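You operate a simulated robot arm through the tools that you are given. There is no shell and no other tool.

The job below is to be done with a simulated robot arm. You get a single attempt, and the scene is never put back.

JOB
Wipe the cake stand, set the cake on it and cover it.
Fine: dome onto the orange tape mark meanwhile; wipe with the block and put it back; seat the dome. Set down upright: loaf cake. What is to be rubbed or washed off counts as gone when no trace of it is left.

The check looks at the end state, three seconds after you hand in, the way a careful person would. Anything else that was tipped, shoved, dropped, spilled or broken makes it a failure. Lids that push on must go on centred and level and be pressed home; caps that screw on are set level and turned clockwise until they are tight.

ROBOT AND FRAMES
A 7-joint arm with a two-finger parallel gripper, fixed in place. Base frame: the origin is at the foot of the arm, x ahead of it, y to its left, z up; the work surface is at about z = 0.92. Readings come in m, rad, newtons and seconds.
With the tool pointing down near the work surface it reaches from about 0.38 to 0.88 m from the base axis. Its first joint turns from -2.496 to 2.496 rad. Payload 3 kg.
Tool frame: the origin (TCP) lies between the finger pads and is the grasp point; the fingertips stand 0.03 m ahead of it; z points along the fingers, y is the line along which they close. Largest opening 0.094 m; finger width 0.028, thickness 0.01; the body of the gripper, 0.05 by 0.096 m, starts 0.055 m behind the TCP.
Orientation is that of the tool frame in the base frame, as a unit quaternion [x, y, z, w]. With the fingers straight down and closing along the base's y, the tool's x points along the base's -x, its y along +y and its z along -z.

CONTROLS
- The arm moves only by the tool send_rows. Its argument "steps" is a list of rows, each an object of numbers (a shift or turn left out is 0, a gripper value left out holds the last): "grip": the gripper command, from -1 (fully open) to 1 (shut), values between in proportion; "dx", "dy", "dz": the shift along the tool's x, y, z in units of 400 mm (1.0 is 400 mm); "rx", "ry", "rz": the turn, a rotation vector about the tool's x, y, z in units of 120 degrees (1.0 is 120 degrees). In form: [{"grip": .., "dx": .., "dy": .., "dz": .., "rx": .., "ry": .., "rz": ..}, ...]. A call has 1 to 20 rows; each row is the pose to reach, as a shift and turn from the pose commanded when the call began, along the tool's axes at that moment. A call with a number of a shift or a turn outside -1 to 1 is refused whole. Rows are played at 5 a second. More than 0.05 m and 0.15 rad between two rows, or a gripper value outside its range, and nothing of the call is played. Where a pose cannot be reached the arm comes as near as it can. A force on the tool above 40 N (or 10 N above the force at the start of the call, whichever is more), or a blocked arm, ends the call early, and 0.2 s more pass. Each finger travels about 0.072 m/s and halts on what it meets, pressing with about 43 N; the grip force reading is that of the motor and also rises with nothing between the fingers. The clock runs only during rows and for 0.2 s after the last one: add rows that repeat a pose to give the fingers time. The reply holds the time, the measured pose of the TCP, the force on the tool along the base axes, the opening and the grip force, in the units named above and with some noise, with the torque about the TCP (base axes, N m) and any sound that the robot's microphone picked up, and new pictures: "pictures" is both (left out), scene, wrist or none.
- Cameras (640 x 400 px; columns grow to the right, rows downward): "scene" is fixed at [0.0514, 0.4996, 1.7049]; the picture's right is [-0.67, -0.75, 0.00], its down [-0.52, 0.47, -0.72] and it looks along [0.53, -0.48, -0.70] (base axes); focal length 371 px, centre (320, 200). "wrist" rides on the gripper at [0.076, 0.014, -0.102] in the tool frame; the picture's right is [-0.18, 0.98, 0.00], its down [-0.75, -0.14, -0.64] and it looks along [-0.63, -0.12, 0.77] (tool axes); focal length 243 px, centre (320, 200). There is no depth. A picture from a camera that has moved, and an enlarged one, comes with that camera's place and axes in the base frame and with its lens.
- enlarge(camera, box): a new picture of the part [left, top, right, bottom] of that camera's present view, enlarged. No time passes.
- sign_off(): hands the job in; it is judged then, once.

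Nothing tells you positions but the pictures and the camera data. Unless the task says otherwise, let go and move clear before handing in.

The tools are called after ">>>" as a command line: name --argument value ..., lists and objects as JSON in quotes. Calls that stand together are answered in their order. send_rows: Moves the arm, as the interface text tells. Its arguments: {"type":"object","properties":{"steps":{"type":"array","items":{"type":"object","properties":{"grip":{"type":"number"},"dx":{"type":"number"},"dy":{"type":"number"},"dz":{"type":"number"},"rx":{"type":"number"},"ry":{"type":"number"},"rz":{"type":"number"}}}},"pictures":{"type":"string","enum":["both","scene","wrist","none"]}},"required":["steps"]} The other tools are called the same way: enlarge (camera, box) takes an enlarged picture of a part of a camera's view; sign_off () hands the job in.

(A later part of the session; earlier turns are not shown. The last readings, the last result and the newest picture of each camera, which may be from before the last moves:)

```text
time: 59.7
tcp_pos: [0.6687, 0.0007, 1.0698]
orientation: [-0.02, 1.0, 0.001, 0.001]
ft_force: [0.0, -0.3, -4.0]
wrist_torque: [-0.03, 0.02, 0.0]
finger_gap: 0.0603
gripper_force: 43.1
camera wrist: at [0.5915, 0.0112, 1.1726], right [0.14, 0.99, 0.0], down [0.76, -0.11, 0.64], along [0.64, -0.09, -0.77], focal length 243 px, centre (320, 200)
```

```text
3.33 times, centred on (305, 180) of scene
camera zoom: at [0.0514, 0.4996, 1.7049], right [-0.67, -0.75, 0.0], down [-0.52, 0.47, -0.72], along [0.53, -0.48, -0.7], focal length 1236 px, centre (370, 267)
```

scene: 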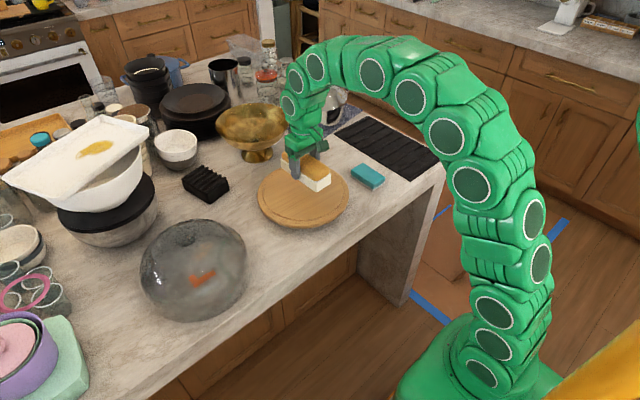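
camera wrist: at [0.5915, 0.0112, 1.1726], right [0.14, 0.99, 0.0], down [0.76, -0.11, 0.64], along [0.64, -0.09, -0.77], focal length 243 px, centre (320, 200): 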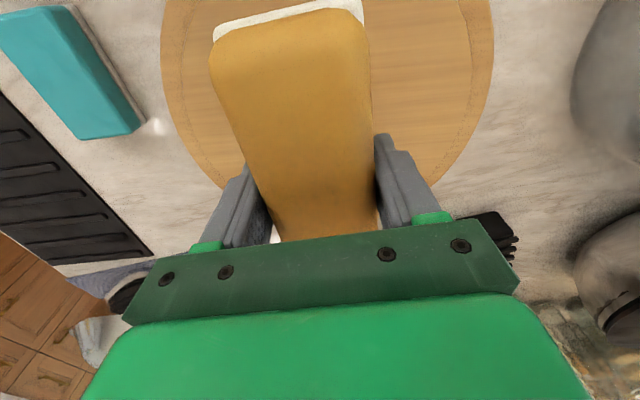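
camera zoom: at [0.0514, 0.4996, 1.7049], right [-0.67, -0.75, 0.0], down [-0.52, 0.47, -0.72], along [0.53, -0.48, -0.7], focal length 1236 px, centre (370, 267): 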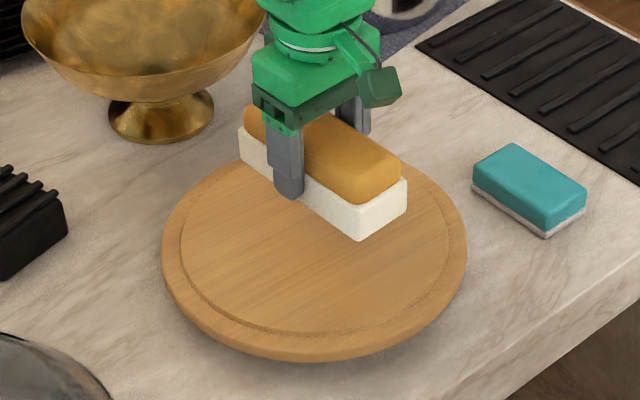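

The loaf is over the stand's centre. I'll lower it to about 1 cm above the board.

>>> send_rows --steps '[{"grip": 1, "dy": 0.008, "dz": 0.025}, {"dy": 0.008, "dz": 0.06}, {"dy": 0.008, "dz": 0.09}, {"dy": 0.008, "dz": 0.11}, {"dy": 0.008, "dz": 0.12}, {"dy": 0.008, "dz": 0.12}]'

>>> enlarge --camera "scene" --box '[240, 120, 370, 240]'

```text
time: 61.1
tcp_pos: [0.6687, 0.004, 1.0203]
orientation: [-0.02, 1.0, 0.0, 0.001]
ft_force: [0.7, 0.6, -3.4]
wrist_torque: [-0.01, -0.01, -0.01]
finger_gap: 0.0601
gripper_force: 43.1
camera wrist: at [0.5908, 0.0133, 1.1244], right [0.14, 0.99, 0.0], down [0.76, -0.11, 0.64], along [0.64, -0.09, -0.77], focal length 243 px, centre (320, 200)
```

scene: 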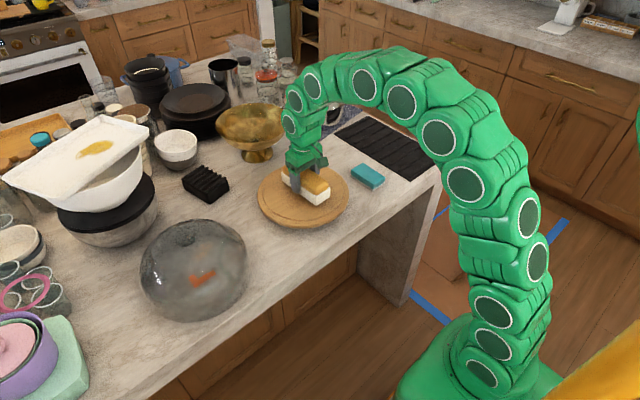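
wrist: 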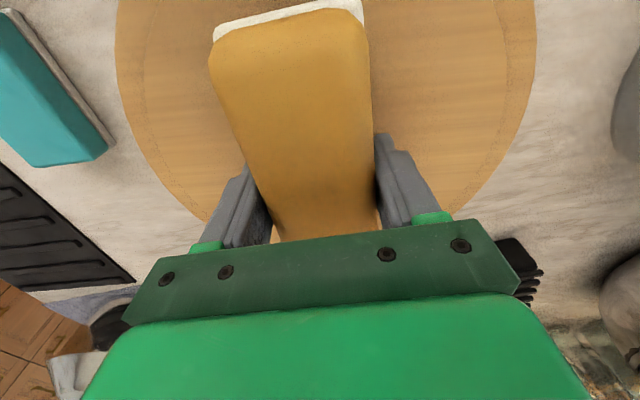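

```text
3.33 times, centred on (305, 180) of scene
camera zoom: at [0.0514, 0.4996, 1.7049], right [-0.67, -0.75, 0.0], down [-0.52, 0.47, -0.72], along [0.53, -0.48, -0.7], focal length 1236 px, centre (370, 267)
```

zoom: 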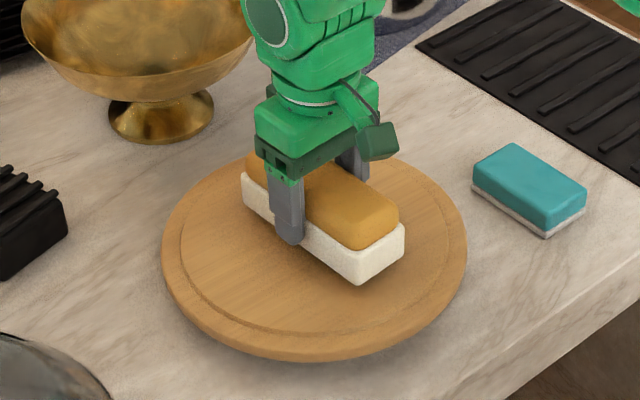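

Now I'll lower in small steps and watch the force for contact with the board.

>>> send_rows --steps '[{"grip": 1, "dz": 0.004}, {"dz": 0.008}, {"dz": 0.012}, {"dz": 0.015}, {"dz": 0.015}]' --pictures "none"

>>> send_rows --steps '[{"grip": 1, "dz": 0.002}, {"dz": 0.004}, {"dz": 0.005}, {"dz": 0.005}]' --pictures "none"

```text
time: 62.3
tcp_pos: [0.6684, 0.0029, 1.0162]
orientation: [-0.02, 1.0, 0.0, 0.001]
ft_force: [0.2, 0.2, -3.6]
wrist_torque: [0.01, -0.01, 0.02]
finger_gap: 0.0599
gripper_force: 42.5
```

```text
time: 63.3
tcp_pos: [0.6673, 0.0043, 1.0139]
orientation: [-0.02, 1.0, -0.001, 0.001]
ft_force: [-0.6, 1.0, -2.7]
wrist_torque: [0.0, 0.0, 0.0]
finger_gap: 0.0603
gripper_force: 42.5
```

>>> send_rows --steps '[{"grip": 1, "dz": 0.002}, {"dz": 0.004}, {"dz": 0.005}, {"dz": 0.005}]' --pictures "none"

>>> send_rows --steps '[{"grip": 1, "dz": 0.002}, {"dz": 0.004}, {"dz": 0.004}]' --pictures "none"

```text
time: 64.3
tcp_pos: [0.6674, 0.0031, 1.0119]
orientation: [-0.021, 1.0, 0.0, 0.001]
ft_force: [0.1, -0.2, -2.9]
wrist_torque: [0.04, -0.01, -0.01]
finger_gap: 0.0601
gripper_force: 42.9
```

```text
time: 65.1
tcp_pos: [0.6691, 0.004, 1.0113]
orientation: [-0.02, 1.0, -0.001, 0.002]
ft_force: [-5.6, 0.8, 23.0]
wrist_torque: [-0.13, 0.93, -0.03]
finger_gap: 0.06
gripper_force: 43.1
```

Contact with the board at TCP z of about 1.011. I'll ease off slightly, open, and rise straight up.

>>> send_rows --steps '[{"grip": 1, "dz": -0.0015}, {"grip": 1, "dz": -0.0015}, {"grip": -0.4, "dz": -0.0015}, {"grip": -0.6, "dz": -0.0015}, {"grip": -1, "dz": -0.0015}, {"grip": -1, "dz": -0.0015}, {"grip": -1, "dz": -0.03}, {"dz": -0.08}, {"dz": -0.15}, {"dz": -0.24}, {"dz": -0.33}, {"dz": -0.4}, {"dz": -0.45}, {"dz": -0.45}]'

>>> enlarge --camera "scene" --box '[240, 120, 370, 240]'

>>> enlarge --camera "wrist" --box '[150, 0, 500, 220]'

```text
time: 68.1
tcp_pos: [0.6681, 0.0053, 1.1921]
orientation: [-0.02, 1.0, 0.001, 0.001]
ft_force: [-0.3, 0.3, -0.4]
wrist_torque: [-0.02, -0.03, -0.02]
finger_gap: 0.0941
gripper_force: 0.1
camera wrist: at [0.5913, 0.0148, 1.2952], right [0.14, 0.99, 0.0], down [0.76, -0.11, 0.64], along [0.64, -0.09, -0.77], focal length 243 px, centre (320, 200)
```

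scene: 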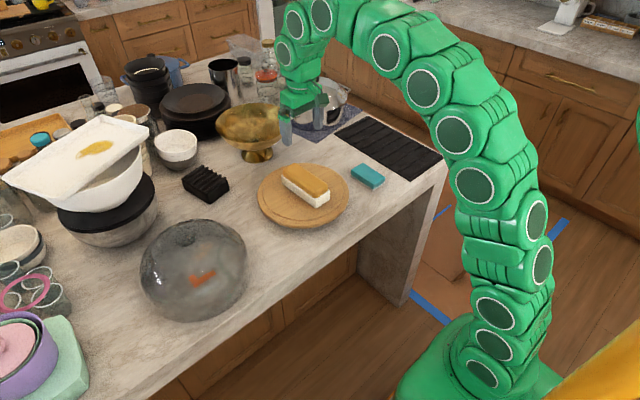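
wrist: 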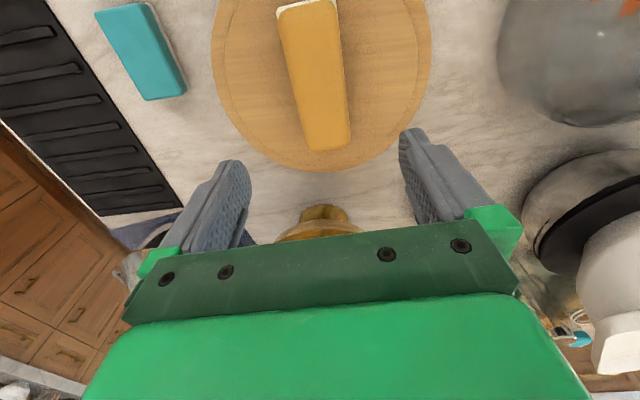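

```text
3.33 times, centred on (305, 180) of scene
camera zoom: at [0.0514, 0.4996, 1.7049], right [-0.67, -0.75, 0.0], down [-0.52, 0.47, -0.72], along [0.53, -0.48, -0.7], focal length 1236 px, centre (370, 267)
```

zoom: 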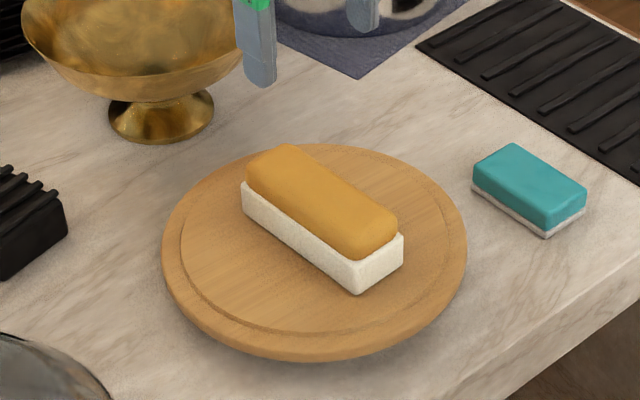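

```text
1.82 times, centred on (325, 110) of wrist
camera zoom: at [0.5913, 0.0148, 1.2952], right [0.14, 0.99, 0.0], down [0.76, -0.11, 0.64], along [0.64, -0.09, -0.77], focal length 441 px, centre (311, 364)
```

zoom: 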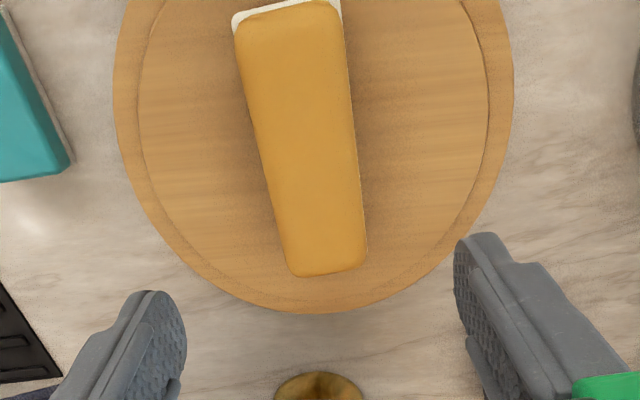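

The loaf sits upright and central on the clean stand. Now I'll return to the dome and look at its knob from above.

>>> send_rows --steps '[{"grip": -1, "dy": 0.06}, {"dy": 0.15, "dx": 0.003}, {"dy": 0.25, "dx": 0.005, "rz": 0.005}, {"dy": 0.35, "dx": 0.007, "rz": 0.01}, {"dy": 0.45, "dx": 0.009, "rz": 0.015}, {"dy": 0.55, "dx": 0.011, "rz": 0.019}, {"dy": 0.65, "dx": 0.013, "rz": 0.019}, {"dy": 0.75, "dx": 0.015, "rz": 0.019}, {"dy": 0.84, "dx": 0.017, "rz": 0.019}, {"dy": 0.89, "dx": 0.0176, "rz": 0.019}, {"dy": 0.906, "dx": 0.0176, "rz": 0.019}, {"dy": 0.906, "dx": 0.0176, "rz": 0.019, "dz": 0.05}, {"dy": 0.906, "dx": 0.0176, "rz": 0.019, "dz": 0.1}, {"dy": 0.906, "dx": 0.0176, "rz": 0.019, "dz": 0.13}, {"dy": 0.906, "dx": 0.0176, "rz": 0.019, "dz": 0.13}]'

>>> enlarge --camera "scene" --box '[110, 170, 270, 330]'

>>> enlarge --camera "wrist" --box '[200, 60, 440, 230]'

```text
time: 71.3
tcp_pos: [0.6471, 0.3662, 1.1387]
orientation: [0.0, 1.0, 0.0, 0.001]
ft_force: [0.3, 0.0, 0.7]
wrist_torque: [0.01, 0.0, 0.05]
finger_gap: 0.0938
gripper_force: 0.1
camera wrist: at [0.5693, 0.3786, 1.2425], right [0.18, 0.98, 0.0], down [0.75, -0.14, 0.64], along [0.63, -0.12, -0.77], focal length 243 px, centre (320, 200)
```

scene: 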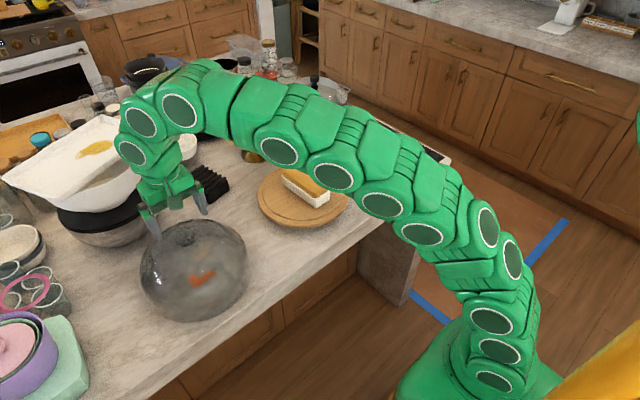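
wrist: 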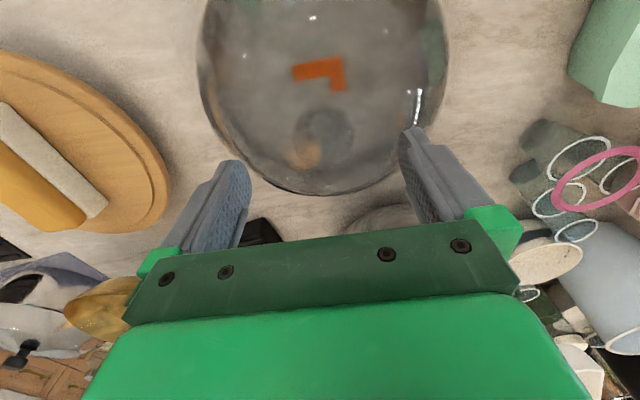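

```text
2.50 times, centred on (190, 250) of scene
camera zoom: at [0.0514, 0.4996, 1.7049], right [-0.67, -0.75, 0.0], down [-0.52, 0.47, -0.72], along [0.53, -0.48, -0.7], focal length 927 px, centre (645, 75)
```

zoom: 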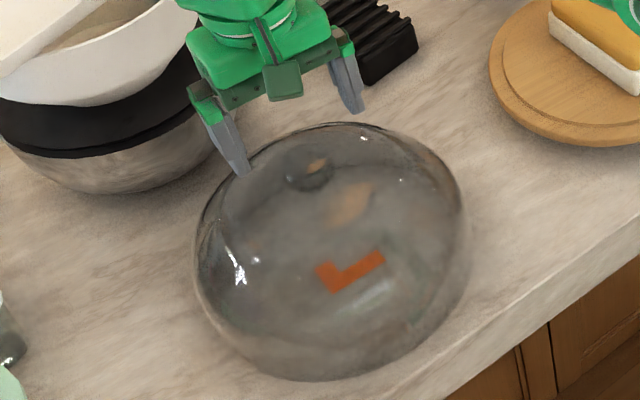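

```text
2.35 times, centred on (320, 145) of wrist
camera zoom: at [0.5693, 0.3786, 1.2425], right [0.18, 0.98, 0.0], down [0.75, -0.14, 0.64], along [0.63, -0.12, -0.77], focal length 571 px, centre (320, 329)
```

zoom: 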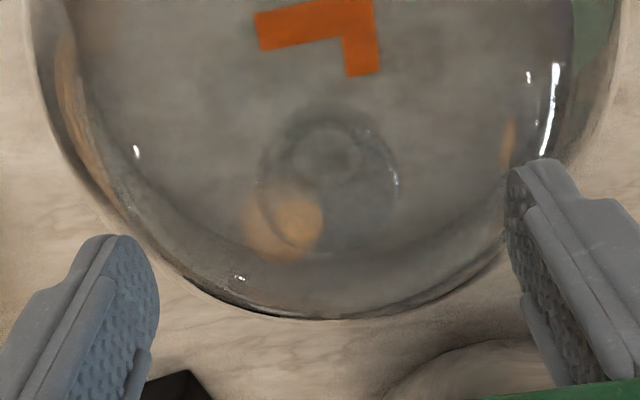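

The knob centre is at about (0.649, 0.366, 1.065), which means the fingers slipped up it during the first lift. This time I'll grip lower, so the pads cover the ball's widest part. I'll descend around it with the fingers open.

>>> send_rows --steps '[{"grip": -1, "dx": -0.0075, "dz": 0.03}, {"dx": -0.0075, "dz": 0.07}, {"dx": -0.0075, "dz": 0.11}, {"dx": -0.0075, "dz": 0.135}, {"dx": -0.0075, "dz": 0.148}, {"dx": -0.0075, "dz": 0.148}]'

>>> enlarge --camera "scene" --box '[140, 170, 260, 250]'

>>> enlarge --camera "wrist" --box '[200, 80, 440, 240]'

```text
time: 72.7
tcp_pos: [0.6498, 0.3652, 1.0796]
orientation: [-0.001, 1.0, 0.0, 0.0]
ft_force: [-0.1, 0.3, -0.2]
wrist_torque: [-0.01, 0.0, -0.02]
finger_gap: 0.0939
gripper_force: 0.1
camera wrist: at [0.5729, 0.3774, 1.1832], right [0.18, 0.98, 0.0], down [0.75, -0.14, 0.64], along [0.63, -0.12, -0.77], focal length 243 px, centre (320, 200)
```

scene: 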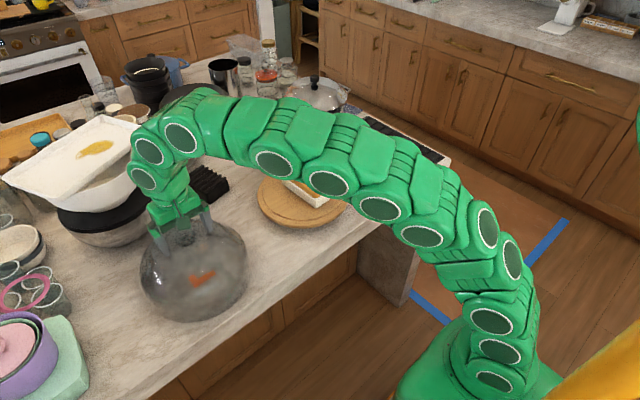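
wrist: 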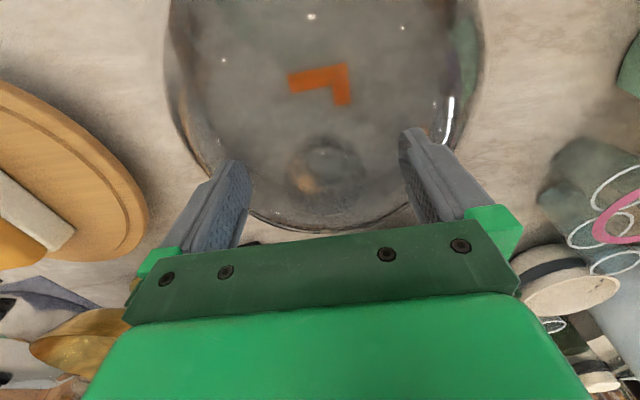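

```text
5.00 times, centred on (200, 210) of scene
camera zoom: at [0.0514, 0.4996, 1.7049], right [-0.67, -0.75, 0.0], down [-0.52, 0.47, -0.72], along [0.53, -0.48, -0.7], focal length 1854 px, centre (920, 150)
```

zoom: 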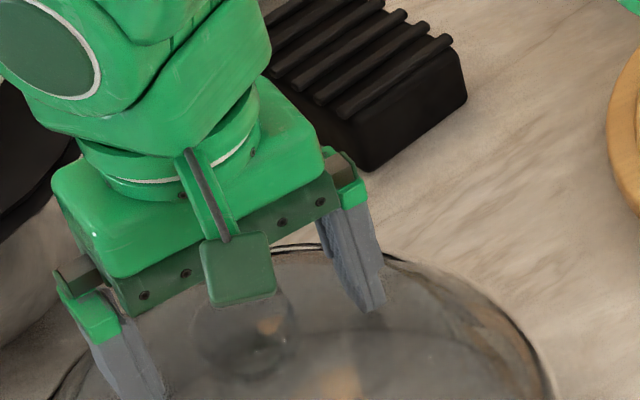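

```text
2.50 times, centred on (320, 160) of wrist
camera zoom: at [0.5729, 0.3774, 1.1832], right [0.18, 0.98, 0.0], down [0.75, -0.14, 0.64], along [0.63, -0.12, -0.77], focal length 606 px, centre (320, 300)
```

zoom: 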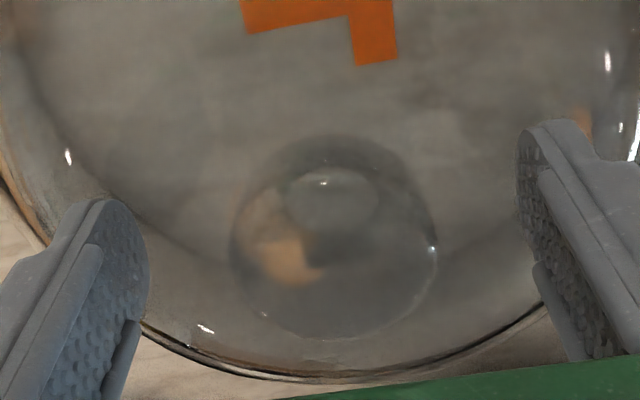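

The ball is centred between the pads, 13 mm below the TCP. I'll close on it.

>>> send_rows --steps '[{"grip": -0.5}, {"grip": -0.2}, {"grip": -0.05}, {"grip": 0.0}, {"grip": 0.1}, {"grip": 1}, {"grip": 1}, {"grip": 1}, {"grip": 1}]' --pictures "none"

```text
time: 74.7
tcp_pos: [0.6501, 0.3652, 1.0802]
orientation: [-0.001, 1.0, 0.0, 0.001]
ft_force: [-1.1, 1.5, 0.3]
wrist_torque: [-0.2, 0.12, 0.0]
finger_gap: 0.0461
gripper_force: 42.7
```

>>> send_rows --steps '[{"grip": 1, "dz": -0.01}, {"dz": -0.025}, {"dz": -0.05}, {"dz": -0.09}, {"dz": -0.14}, {"dz": -0.19}, {"dz": -0.24}, {"dz": -0.29}, {"dz": -0.32}, {"dz": -0.32}]'

>>> enlarge --camera "scene" --box '[110, 120, 300, 320]'

```text
time: 76.9
tcp_pos: [0.65, 0.3653, 1.2087]
orientation: [-0.001, 1.0, 0.0, 0.0]
ft_force: [-0.5, -0.3, -4.4]
wrist_torque: [0.01, -0.02, -0.02]
finger_gap: 0.0462
gripper_force: 43.2
camera wrist: at [0.5726, 0.3788, 1.3116], right [0.18, 0.98, 0.0], down [0.75, -0.14, 0.64], along [0.63, -0.12, -0.77], focal length 243 px, centre (320, 200)
```

scene: 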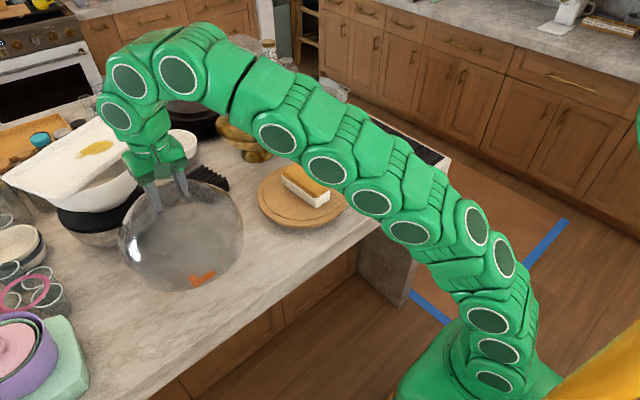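
wrist: 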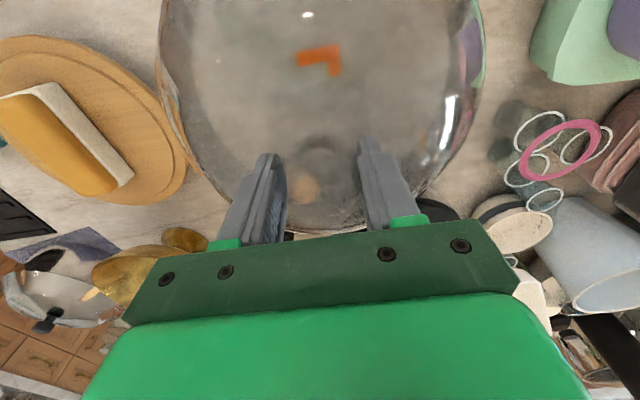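

```text
2.00 times, centred on (205, 220) of scene
camera zoom: at [0.0514, 0.4996, 1.7049], right [-0.67, -0.75, 0.0], down [-0.52, 0.47, -0.72], along [0.53, -0.48, -0.7], focal length 742 px, centre (550, 160)
```

zoom: 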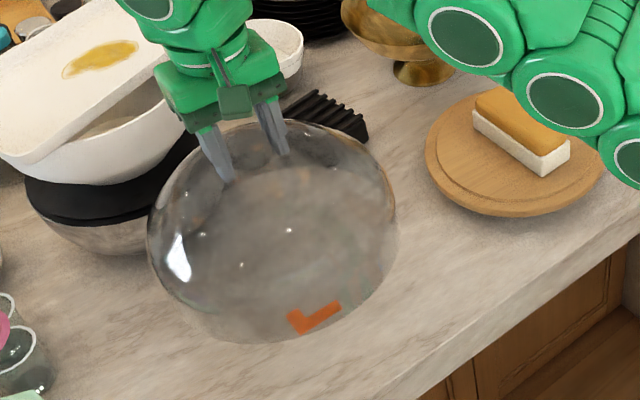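

The dome is held securely this time. I'll raise it further so the rim clears the loaf, then carry it over the stand to TCP (0.676, 0.003).

>>> send_rows --steps '[{"grip": 1, "dz": -0.04}, {"dz": -0.08}, {"dz": -0.1, "dy": -0.02}, {"dz": -0.1, "dy": -0.06, "dx": -0.004}, {"dz": -0.1, "dy": -0.12, "dx": -0.008}, {"dz": -0.1, "dy": -0.19, "dx": -0.013}, {"dz": -0.1, "dy": -0.26, "dx": -0.018}, {"dz": -0.1, "dy": -0.33, "dx": -0.024}, {"dz": -0.1, "dy": -0.4, "dx": -0.029}, {"dz": -0.1, "dy": -0.47, "dx": -0.034}, {"dz": -0.1, "dy": -0.54, "dx": -0.039}, {"dz": -0.1, "dy": -0.61, "dx": -0.044}, {"dz": -0.1, "dy": -0.68, "dx": -0.049}, {"dz": -0.1, "dy": -0.75, "dx": -0.054}, {"dz": -0.1, "dy": -0.81, "dx": -0.059}, {"dz": -0.1, "dy": -0.86, "dx": -0.063}, {"dz": -0.1, "dy": -0.89, "dx": -0.064}, {"dz": -0.1, "dy": -0.905, "dx": -0.065}, {"dz": -0.1, "dy": -0.905, "dx": -0.065}]'

>>> enlarge --camera "scene" --box '[240, 90, 370, 240]'

```text
time: 80.9
tcp_pos: [0.6768, 0.0026, 1.2489]
orientation: [0.0, 1.0, -0.001, 0.001]
ft_force: [-0.5, -0.3, -5.1]
wrist_torque: [-0.02, 0.03, -0.01]
finger_gap: 0.046
gripper_force: 42.6
out of reach, approached as far as the arm can: row 2, 3, 4, 5
camera wrist: at [0.5997, 0.0167, 1.3507], right [0.18, 0.98, 0.0], down [0.75, -0.14, 0.64], along [0.63, -0.12, -0.77], focal length 243 px, centre (320, 200)
```

scene: 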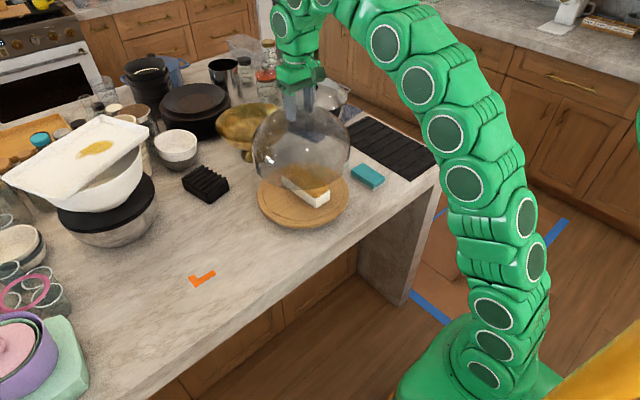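
wrist: 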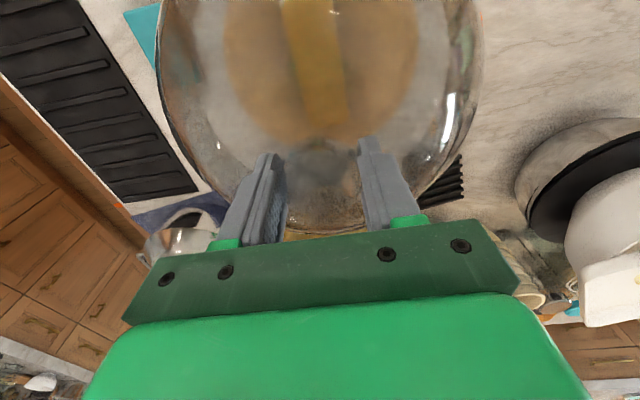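

```text
2.67 times, centred on (305, 165) of scene
camera zoom: at [0.0514, 0.4996, 1.7049], right [-0.67, -0.75, 0.0], down [-0.52, 0.47, -0.72], along [0.53, -0.48, -0.7], focal length 989 px, centre (360, 293)
```

zoom: 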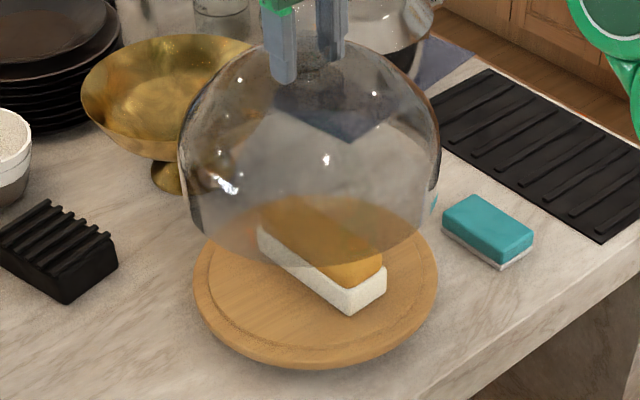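

The dome is directly above the loaf and clear of it. I'll lower it slowly to about 2 cm above its seat.

>>> send_rows --steps '[{"grip": 1, "dz": 0.03}, {"dz": 0.06}, {"dz": 0.09}, {"dz": 0.12}, {"dz": 0.15}, {"dz": 0.18}, {"dz": 0.205}, {"dz": 0.225}, {"dz": 0.24}, {"dz": 0.25}, {"dz": 0.25}, {"dz": 0.25}]'

>>> enlarge --camera "scene" --box '[240, 120, 370, 240]'

>>> enlarge --camera "wrist" --box '[140, 0, 500, 240]'

```text
time: 83.5
tcp_pos: [0.6754, 0.0039, 1.1471]
orientation: [0.0, 1.0, 0.0, 0.001]
ft_force: [0.0, -1.0, -4.9]
wrist_torque: [0.04, 0.04, 0.01]
finger_gap: 0.0462
gripper_force: 42.7
camera wrist: at [0.5984, 0.0169, 1.2502], right [0.18, 0.98, 0.0], down [0.75, -0.14, 0.64], along [0.63, -0.12, -0.77], focal length 243 px, centre (320, 200)
```

scene: 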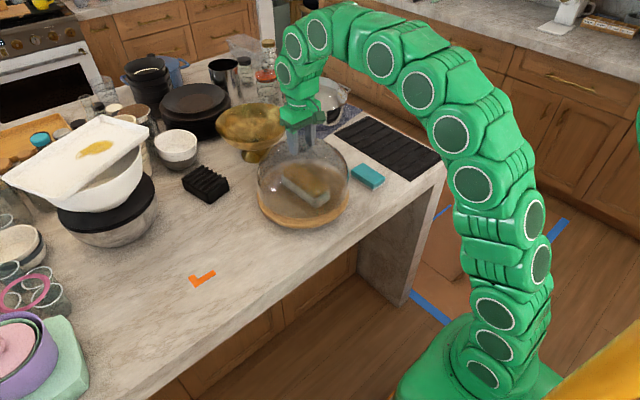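
wrist: 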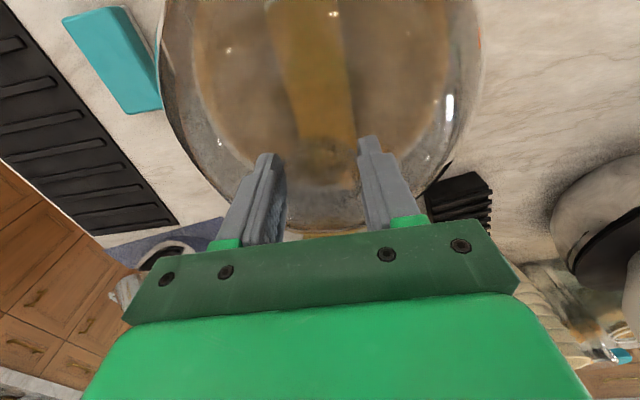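

```text
3.33 times, centred on (305, 180) of scene
camera zoom: at [0.0514, 0.4996, 1.7049], right [-0.67, -0.75, 0.0], down [-0.52, 0.47, -0.72], along [0.53, -0.48, -0.7], focal length 1236 px, centre (370, 267)
```

zoom: 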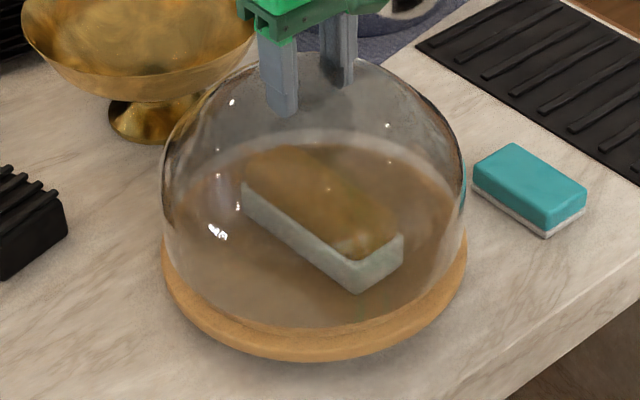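

```text
1.67 times, centred on (320, 120) of wrist
camera zoom: at [0.5984, 0.0169, 1.2502], right [0.18, 0.98, 0.0], down [0.75, -0.14, 0.64], along [0.63, -0.12, -0.77], focal length 404 px, centre (320, 333)
```

zoom: 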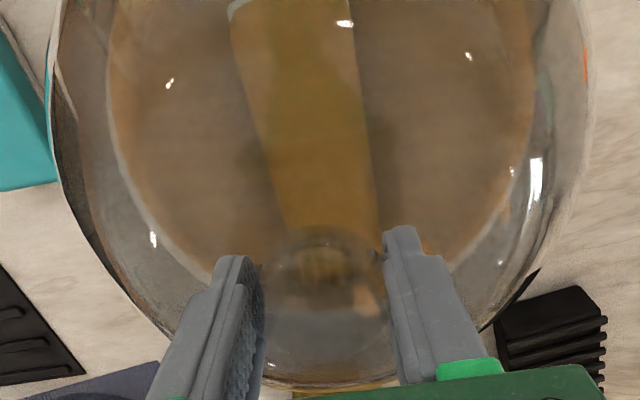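

The dome's outline matches its original lateral position. I'll lower to just above the expected seat height (TCP about 1.1245).

>>> send_rows --steps '[{"grip": 1, "dz": 0.01}, {"dz": 0.02}, {"dz": 0.03}, {"dz": 0.04}, {"dz": 0.045}, {"dz": 0.045}]' --pictures "none"

>>> enlarge --camera "scene" --box '[250, 180, 360, 240]'

>>> enlarge --camera "scene" --box '[250, 160, 360, 240]'

```text
time: 84.9
tcp_pos: [0.6757, 0.005, 1.1309]
orientation: [0.0, 1.0, -0.001, 0.001]
ft_force: [-0.4, -0.1, -5.7]
wrist_torque: [-0.01, -0.01, -0.03]
finger_gap: 0.0462
gripper_force: 42.5
```

```text
5.82 times, centred on (305, 210) of scene
camera zoom: at [0.0514, 0.4996, 1.7049], right [-0.67, -0.75, 0.0], down [-0.52, 0.47, -0.72], along [0.53, -0.48, -0.7], focal length 2158 px, centre (407, 142)
```

zoom: 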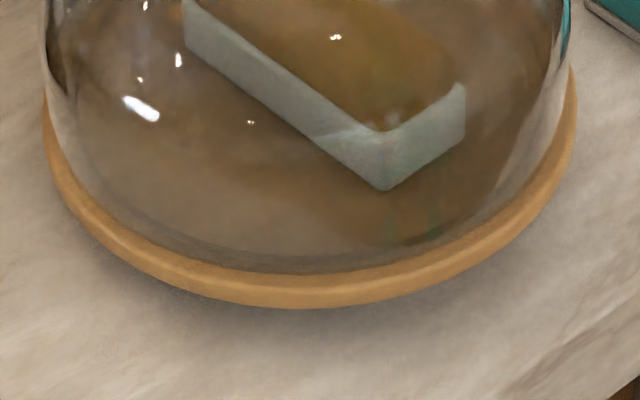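

```text
5.00 times, centred on (305, 200) of scene
camera zoom: at [0.0514, 0.4996, 1.7049], right [-0.67, -0.75, 0.0], down [-0.52, 0.47, -0.72], along [0.53, -0.48, -0.7], focal length 1854 px, centre (395, 200)
```

zoom: 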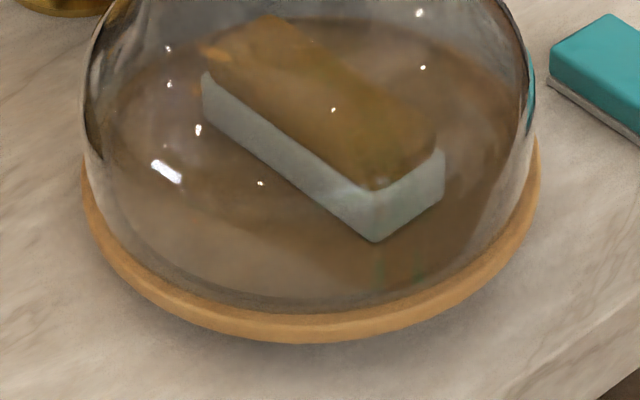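

The reflections on the glass line up with the first picture to within about a millimetre. I'll lower in 1 to 2 mm steps and watch the force.

>>> send_rows --steps '[{"grip": 1, "dz": 0.003}, {"dz": 0.006}, {"dz": 0.008}, {"dz": 0.008}]' --pictures "none"

>>> send_rows --steps '[{"grip": 1, "dz": 0.002}, {"dz": 0.004}, {"dz": 0.004}]' --pictures "none"

```text
time: 85.9
tcp_pos: [0.6762, 0.0034, 1.1257]
orientation: [0.0, 1.0, 0.002, 0.001]
ft_force: [1.4, 2.3, 6.8]
wrist_torque: [-0.2, 1.17, -0.18]
finger_gap: 0.046
gripper_force: 43.3
```

```text
time: 86.7
tcp_pos: [0.6767, 0.0038, 1.1249]
orientation: [0.0, 1.0, 0.0, 0.002]
ft_force: [5.0, 9.6, 29.7]
wrist_torque: [-0.06, -0.21, 0.04]
finger_gap: 0.0462
gripper_force: 43.0
```

Contact came at 1.1255, about the expected seat height, with 30 N pressing now. I'll compare with the original seated picture.

>>> enlarge --camera "scene" --box '[250, 160, 360, 240]'

>>> enlarge --camera "scene" --box '[250, 125, 360, 195]'

>>> enlarge --camera "wrist" --box '[140, 0, 500, 240]'

```text
5.00 times, centred on (305, 200) of scene
camera zoom: at [0.0514, 0.4996, 1.7049], right [-0.67, -0.75, 0.0], down [-0.52, 0.47, -0.72], along [0.53, -0.48, -0.7], focal length 1854 px, centre (395, 200)
```

zoom: 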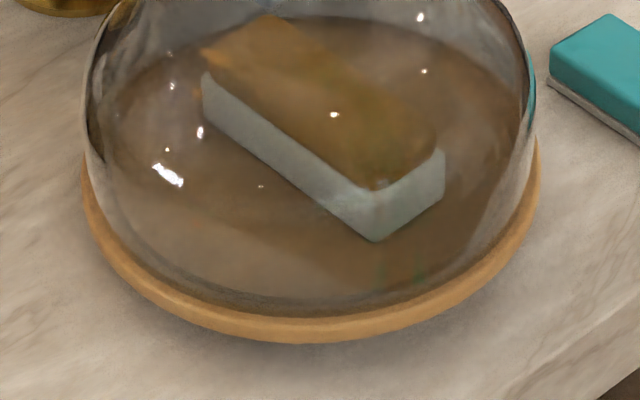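

```text
5.71 times, centred on (305, 160) of scene
camera zoom: at [0.0514, 0.4996, 1.7049], right [-0.67, -0.75, 0.0], down [-0.52, 0.47, -0.72], along [0.53, -0.48, -0.7], focal length 2119 px, centre (406, 429)
```

zoom: 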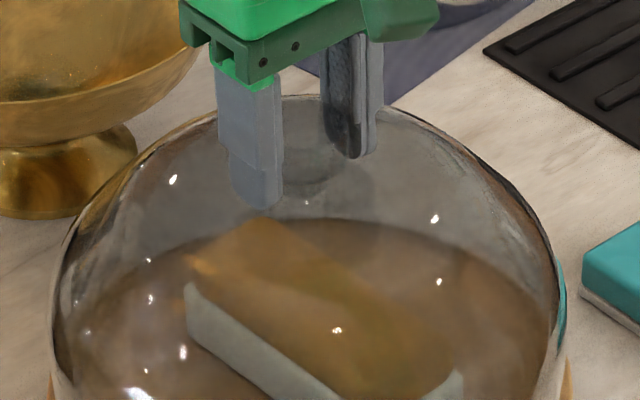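

```text
1.67 times, centred on (320, 120) of wrist
camera zoom: at [0.5988, 0.0167, 1.2287], right [0.18, 0.98, 0.0], down [0.75, -0.14, 0.65], along [0.63, -0.12, -0.76], focal length 404 px, centre (320, 333)
```

zoom: 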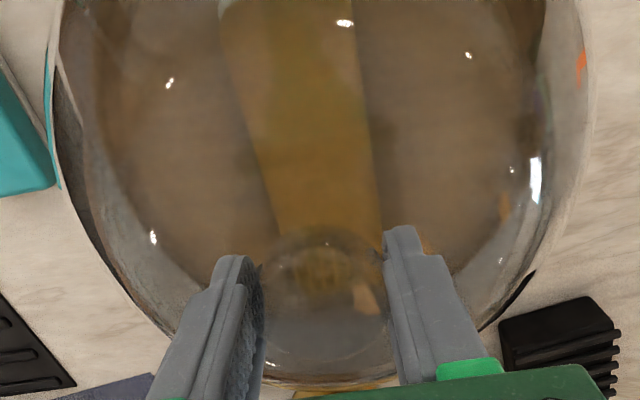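

The dome sits about 2 mm higher than in the original picture, so it isn't fully home. I'll press further in very small steps.

>>> send_rows --steps '[{"grip": 1, "dz": 0.001}, {"dz": 0.0015}, {"dz": 0.0015}]' --pictures "none"

```text
time: 87.5
tcp_pos: [0.6762, 0.0029, 1.1248]
orientation: [0.0, 1.0, 0.0, 0.002]
ft_force: [9.4, 11.0, 29.6]
wrist_torque: [-0.09, -0.41, 0.08]
finger_gap: 0.0463
gripper_force: 42.7
```

The sideways forces (+9 N in x, +11 N in y) suggest the seat wants the dome slightly further in +x and +y. I'll shift 1 mm that way and read again.

>>> send_rows --steps '[{"grip": 1, "dx": -0.001, "dy": 0.001}, {"dx": -0.0025, "dy": 0.0025}, {"dx": -0.0025, "dy": 0.0025}]' --pictures "none"

>>> enlarge --camera "scene" --box '[250, 125, 360, 195]'

```text
time: 88.3
tcp_pos: [0.6762, 0.0032, 1.1243]
orientation: [0.0, 1.0, 0.0, -0.001]
ft_force: [-0.6, -1.0, 21.4]
wrist_torque: [0.01, -0.36, -0.07]
finger_gap: 0.0463
gripper_force: 42.3
```

```text
5.71 times, centred on (305, 160) of scene
camera zoom: at [0.0514, 0.4996, 1.7049], right [-0.67, -0.75, 0.0], down [-0.52, 0.47, -0.72], along [0.53, -0.48, -0.7], focal length 2119 px, centre (406, 429)
```

zoom: 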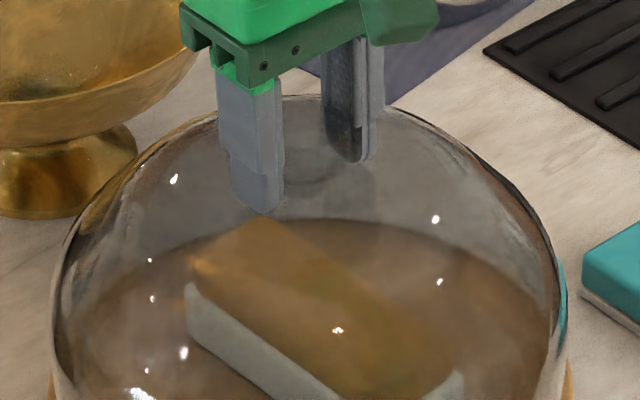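

Sideways forces are now zero. I'll press down a little more.

>>> send_rows --steps '[{"grip": 1, "dz": 0.001}, {"dz": 0.002}, {"dz": 0.002}]' --pictures "none"

>>> enlarge --camera "scene" --box '[250, 125, 360, 195]'

```text
time: 89.1
tcp_pos: [0.6768, 0.0034, 1.1235]
orientation: [-0.001, 1.0, 0.0, 0.001]
ft_force: [-7.6, -7.2, 21.6]
wrist_torque: [-0.34, 0.14, -0.08]
finger_gap: 0.0461
gripper_force: 42.5
```

```text
5.71 times, centred on (305, 160) of scene
camera zoom: at [0.0514, 0.4996, 1.7049], right [-0.67, -0.75, 0.0], down [-0.52, 0.47, -0.72], along [0.53, -0.48, -0.7], focal length 2119 px, centre (406, 429)
```

zoom: 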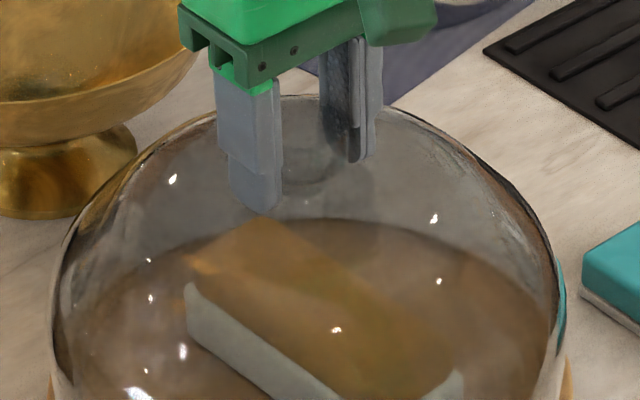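

The outline now matches sideways but still sits about 1.5 to 2 mm high, and the pads are starting to slide on the knob. I'll let go and press down on the top of the knob with closed fingers. First I'll release and rise.

>>> send_rows --steps '[{"grip": 1, "dz": -0.003}, {"grip": 1, "dz": -0.003}, {"grip": -0.1, "dz": -0.003}, {"grip": -0.4, "dz": -0.003}, {"grip": -1, "dz": -0.003}, {"grip": -1, "dz": -0.003}, {"grip": -1, "dz": -0.03}, {"dz": -0.08}, {"dz": -0.14}, {"dz": -0.19}, {"dz": -0.2}, {"dz": -0.2}]'

>>> enlarge --camera "scene" --box '[250, 125, 360, 195]'

>>> enlarge --camera "scene" --box '[250, 160, 360, 240]'

>>> enlarge --camera "wrist" --box '[200, 40, 440, 200]'

```text
time: 91.7
tcp_pos: [0.6763, 0.0031, 1.2041]
orientation: [0.0, 1.0, 0.0, 0.0]
ft_force: [0.5, 0.1, -0.5]
wrist_torque: [0.0, -0.04, 0.0]
finger_gap: 0.0937
gripper_force: 0.1
camera wrist: at [0.5985, 0.0169, 1.3079], right [0.18, 0.98, 0.0], down [0.75, -0.14, 0.64], along [0.63, -0.12, -0.77], focal length 243 px, centre (320, 200)
```

scene: 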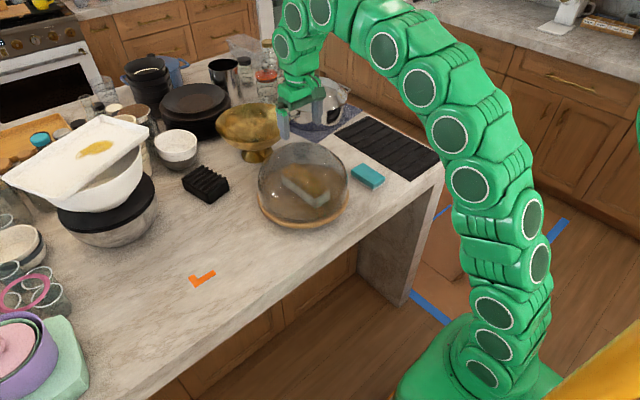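
wrist: 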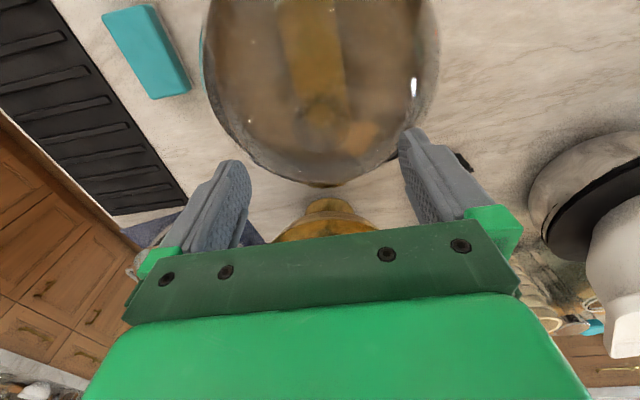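

```text
5.71 times, centred on (305, 160) of scene
camera zoom: at [0.0514, 0.4996, 1.7049], right [-0.67, -0.75, 0.0], down [-0.52, 0.47, -0.72], along [0.53, -0.48, -0.7], focal length 2119 px, centre (406, 429)
```

zoom: 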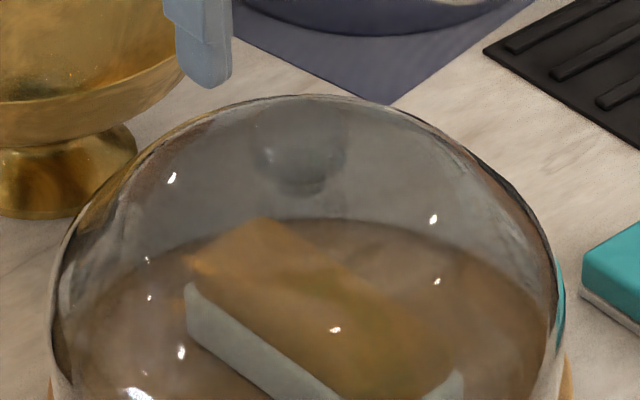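

```text
5.00 times, centred on (305, 200) of scene
camera zoom: at [0.0514, 0.4996, 1.7049], right [-0.67, -0.75, 0.0], down [-0.52, 0.47, -0.72], along [0.53, -0.48, -0.7], focal length 1854 px, centre (395, 200)
```

zoom: 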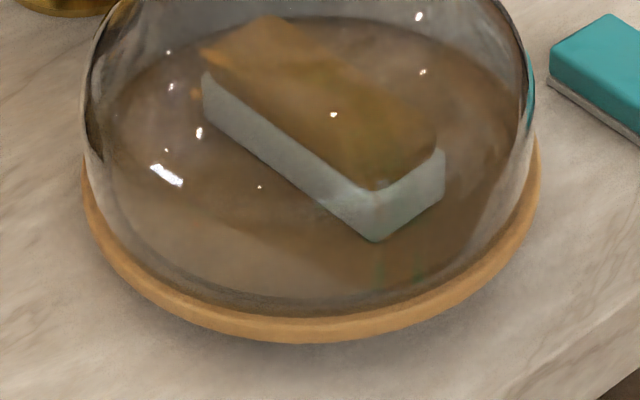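

```text
2.50 times, centred on (320, 120) of wrist
camera zoom: at [0.5985, 0.0169, 1.3079], right [0.18, 0.98, 0.0], down [0.75, -0.14, 0.64], along [0.63, -0.12, -0.77], focal length 606 px, centre (320, 400)
```

zoom: 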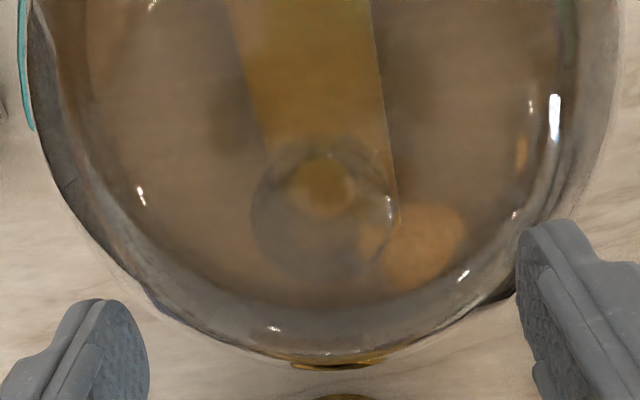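

The dome is about 2 mm higher than in its original seated picture. I'll close the fingers above the knob and press straight down on it.

>>> send_rows --steps '[{"grip": 0, "dx": -0.0025, "dy": 0.00125}, {"grip": 1, "dx": -0.0025, "dy": 0.00125}, {"grip": 1, "dx": -0.0025, "dy": 0.00125}, {"grip": 1, "dx": -0.0025, "dy": 0.00125}, {"grip": 1, "dx": -0.0025, "dy": 0.00125}, {"grip": 1, "dx": -0.0025, "dy": 0.00125, "dz": 0.03}, {"grip": 1, "dx": -0.0025, "dy": 0.00125, "dz": 0.06}, {"grip": 1, "dx": -0.0025, "dy": 0.00125, "dz": 0.075}, {"grip": 1, "dx": -0.0025, "dy": 0.00125, "dz": 0.08}, {"grip": 1, "dx": -0.0025, "dy": 0.00125, "dz": 0.08}]'

>>> enlarge --camera "scene" --box '[250, 105, 360, 175]'

>>> enlarge --camera "wrist" --box '[200, 60, 440, 240]'

```text
time: 93.9
tcp_pos: [0.6778, 0.0061, 1.171]
orientation: [0.0, 1.0, -0.001, 0.001]
ft_force: [-0.1, -0.8, 0.6]
wrist_torque: [0.01, -0.02, 0.0]
finger_gap: 0.0
gripper_force: 32.6
camera wrist: at [0.5997, 0.019, 1.2748], right [0.18, 0.98, 0.0], down [0.75, -0.14, 0.64], along [0.63, -0.12, -0.77], focal length 243 px, centre (320, 200)
```

scene: 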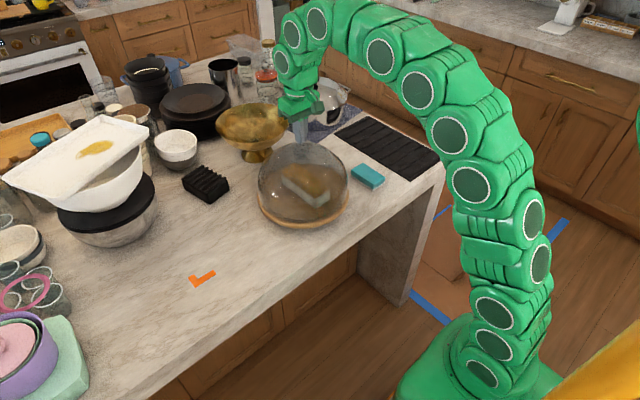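
wrist: 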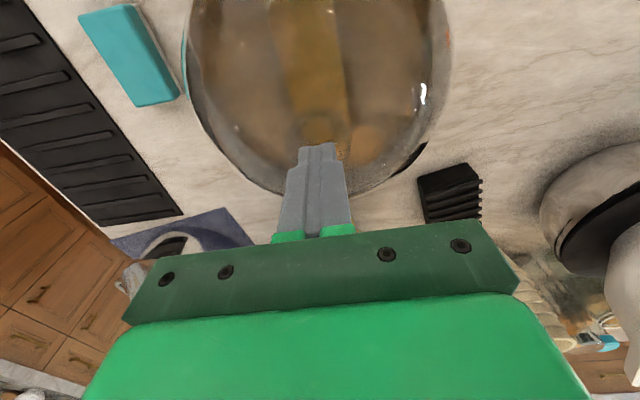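

```text
5.71 times, centred on (305, 140) of scene
camera zoom: at [0.0514, 0.4996, 1.7049], right [-0.67, -0.75, 0.0], down [-0.52, 0.47, -0.72], along [0.53, -0.48, -0.7], focal length 2119 px, centre (406, 543)
```

zoom: 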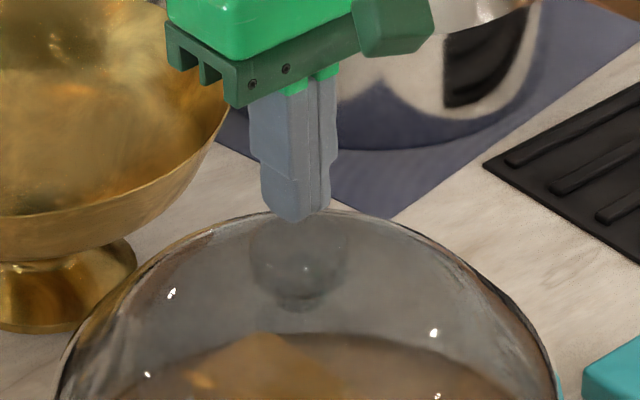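

```text
2.22 times, centred on (320, 150) of wrist
camera zoom: at [0.5997, 0.019, 1.2748], right [0.18, 0.98, 0.0], down [0.75, -0.14, 0.64], along [0.63, -0.12, -0.77], focal length 539 px, centre (320, 311)
```

zoom: 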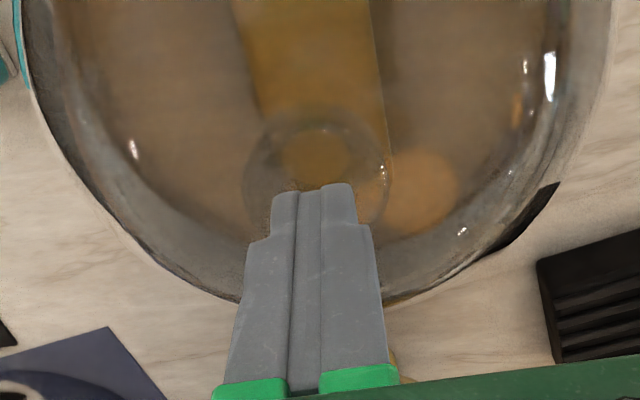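

The closed fingertips are right over the knob, about 5 mm above it. I'll lower gently until contact and then press.

>>> send_rows --steps '[{"grip": 1, "dz": 0.003}, {"dz": 0.006}, {"dz": 0.0085}, {"dz": 0.011}, {"dz": 0.0135}, {"dz": 0.016}, {"dz": 0.0185}, {"dz": 0.0185}]' --pictures "none"

>>> enlarge --camera "scene" --box '[250, 125, 360, 195]'

```text
time: 95.7
tcp_pos: [0.6777, 0.0055, 1.1632]
orientation: [0.0, 1.0, 0.0, 0.001]
ft_force: [0.0, -0.2, -0.1]
wrist_torque: [-0.01, 0.01, 0.03]
finger_gap: 0.0
gripper_force: 32.8
```

```text
5.71 times, centred on (305, 160) of scene
camera zoom: at [0.0514, 0.4996, 1.7049], right [-0.67, -0.75, 0.0], down [-0.52, 0.47, -0.72], along [0.53, -0.48, -0.7], focal length 2119 px, centre (406, 429)
```

zoom: 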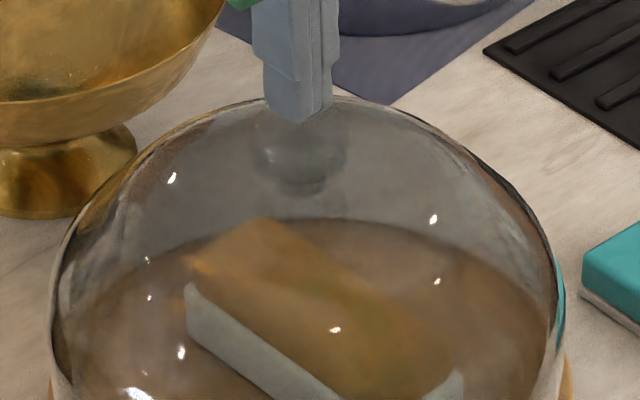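

>>> send_rows --steps '[{"grip": 1, "dy": -0.003, "dz": 0.002}, {"dy": -0.003, "dz": 0.004}, {"dy": -0.003, "dz": 0.006}, {"dy": -0.003, "dz": 0.008}, {"dy": -0.003, "dz": 0.01}, {"dy": -0.003, "dz": 0.01}]' --pictures "none"

```text
time: 97.1
tcp_pos: [0.6788, 0.0032, 1.1596]
orientation: [0.0, 1.0, 0.0, 0.0]
ft_force: [-0.7, 0.2, -0.7]
wrist_torque: [-0.02, -0.03, 0.01]
finger_gap: 0.0
gripper_force: 32.9
```

>>> send_rows --steps '[{"grip": 1, "dz": 0.002}, {"dz": 0.004}, {"dz": 0.006}, {"dz": 0.008}, {"dz": 0.01}, {"dz": 0.01}]' --pictures "none"

>>> enlarge --camera "scene" --box '[250, 125, 360, 195]'

```text
time: 98.5
tcp_pos: [0.6782, 0.0024, 1.1559]
orientation: [0.0, 1.0, 0.0, 0.001]
ft_force: [-1.0, 0.4, -0.6]
wrist_torque: [-0.01, 0.0, 0.04]
finger_gap: 0.0
gripper_force: 33.1
```

```text
5.71 times, centred on (305, 160) of scene
camera zoom: at [0.0514, 0.4996, 1.7049], right [-0.67, -0.75, 0.0], down [-0.52, 0.47, -0.72], along [0.53, -0.48, -0.7], focal length 2119 px, centre (406, 429)
```

zoom: 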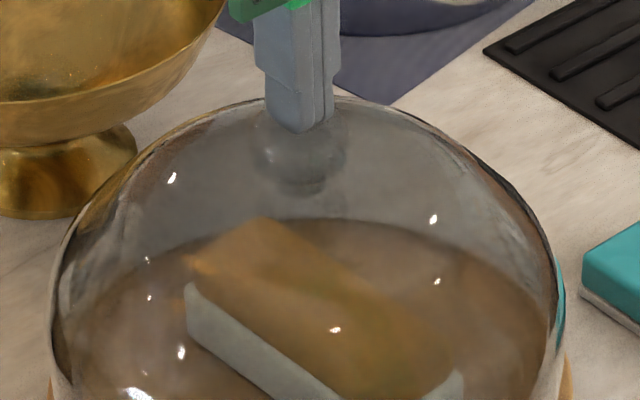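

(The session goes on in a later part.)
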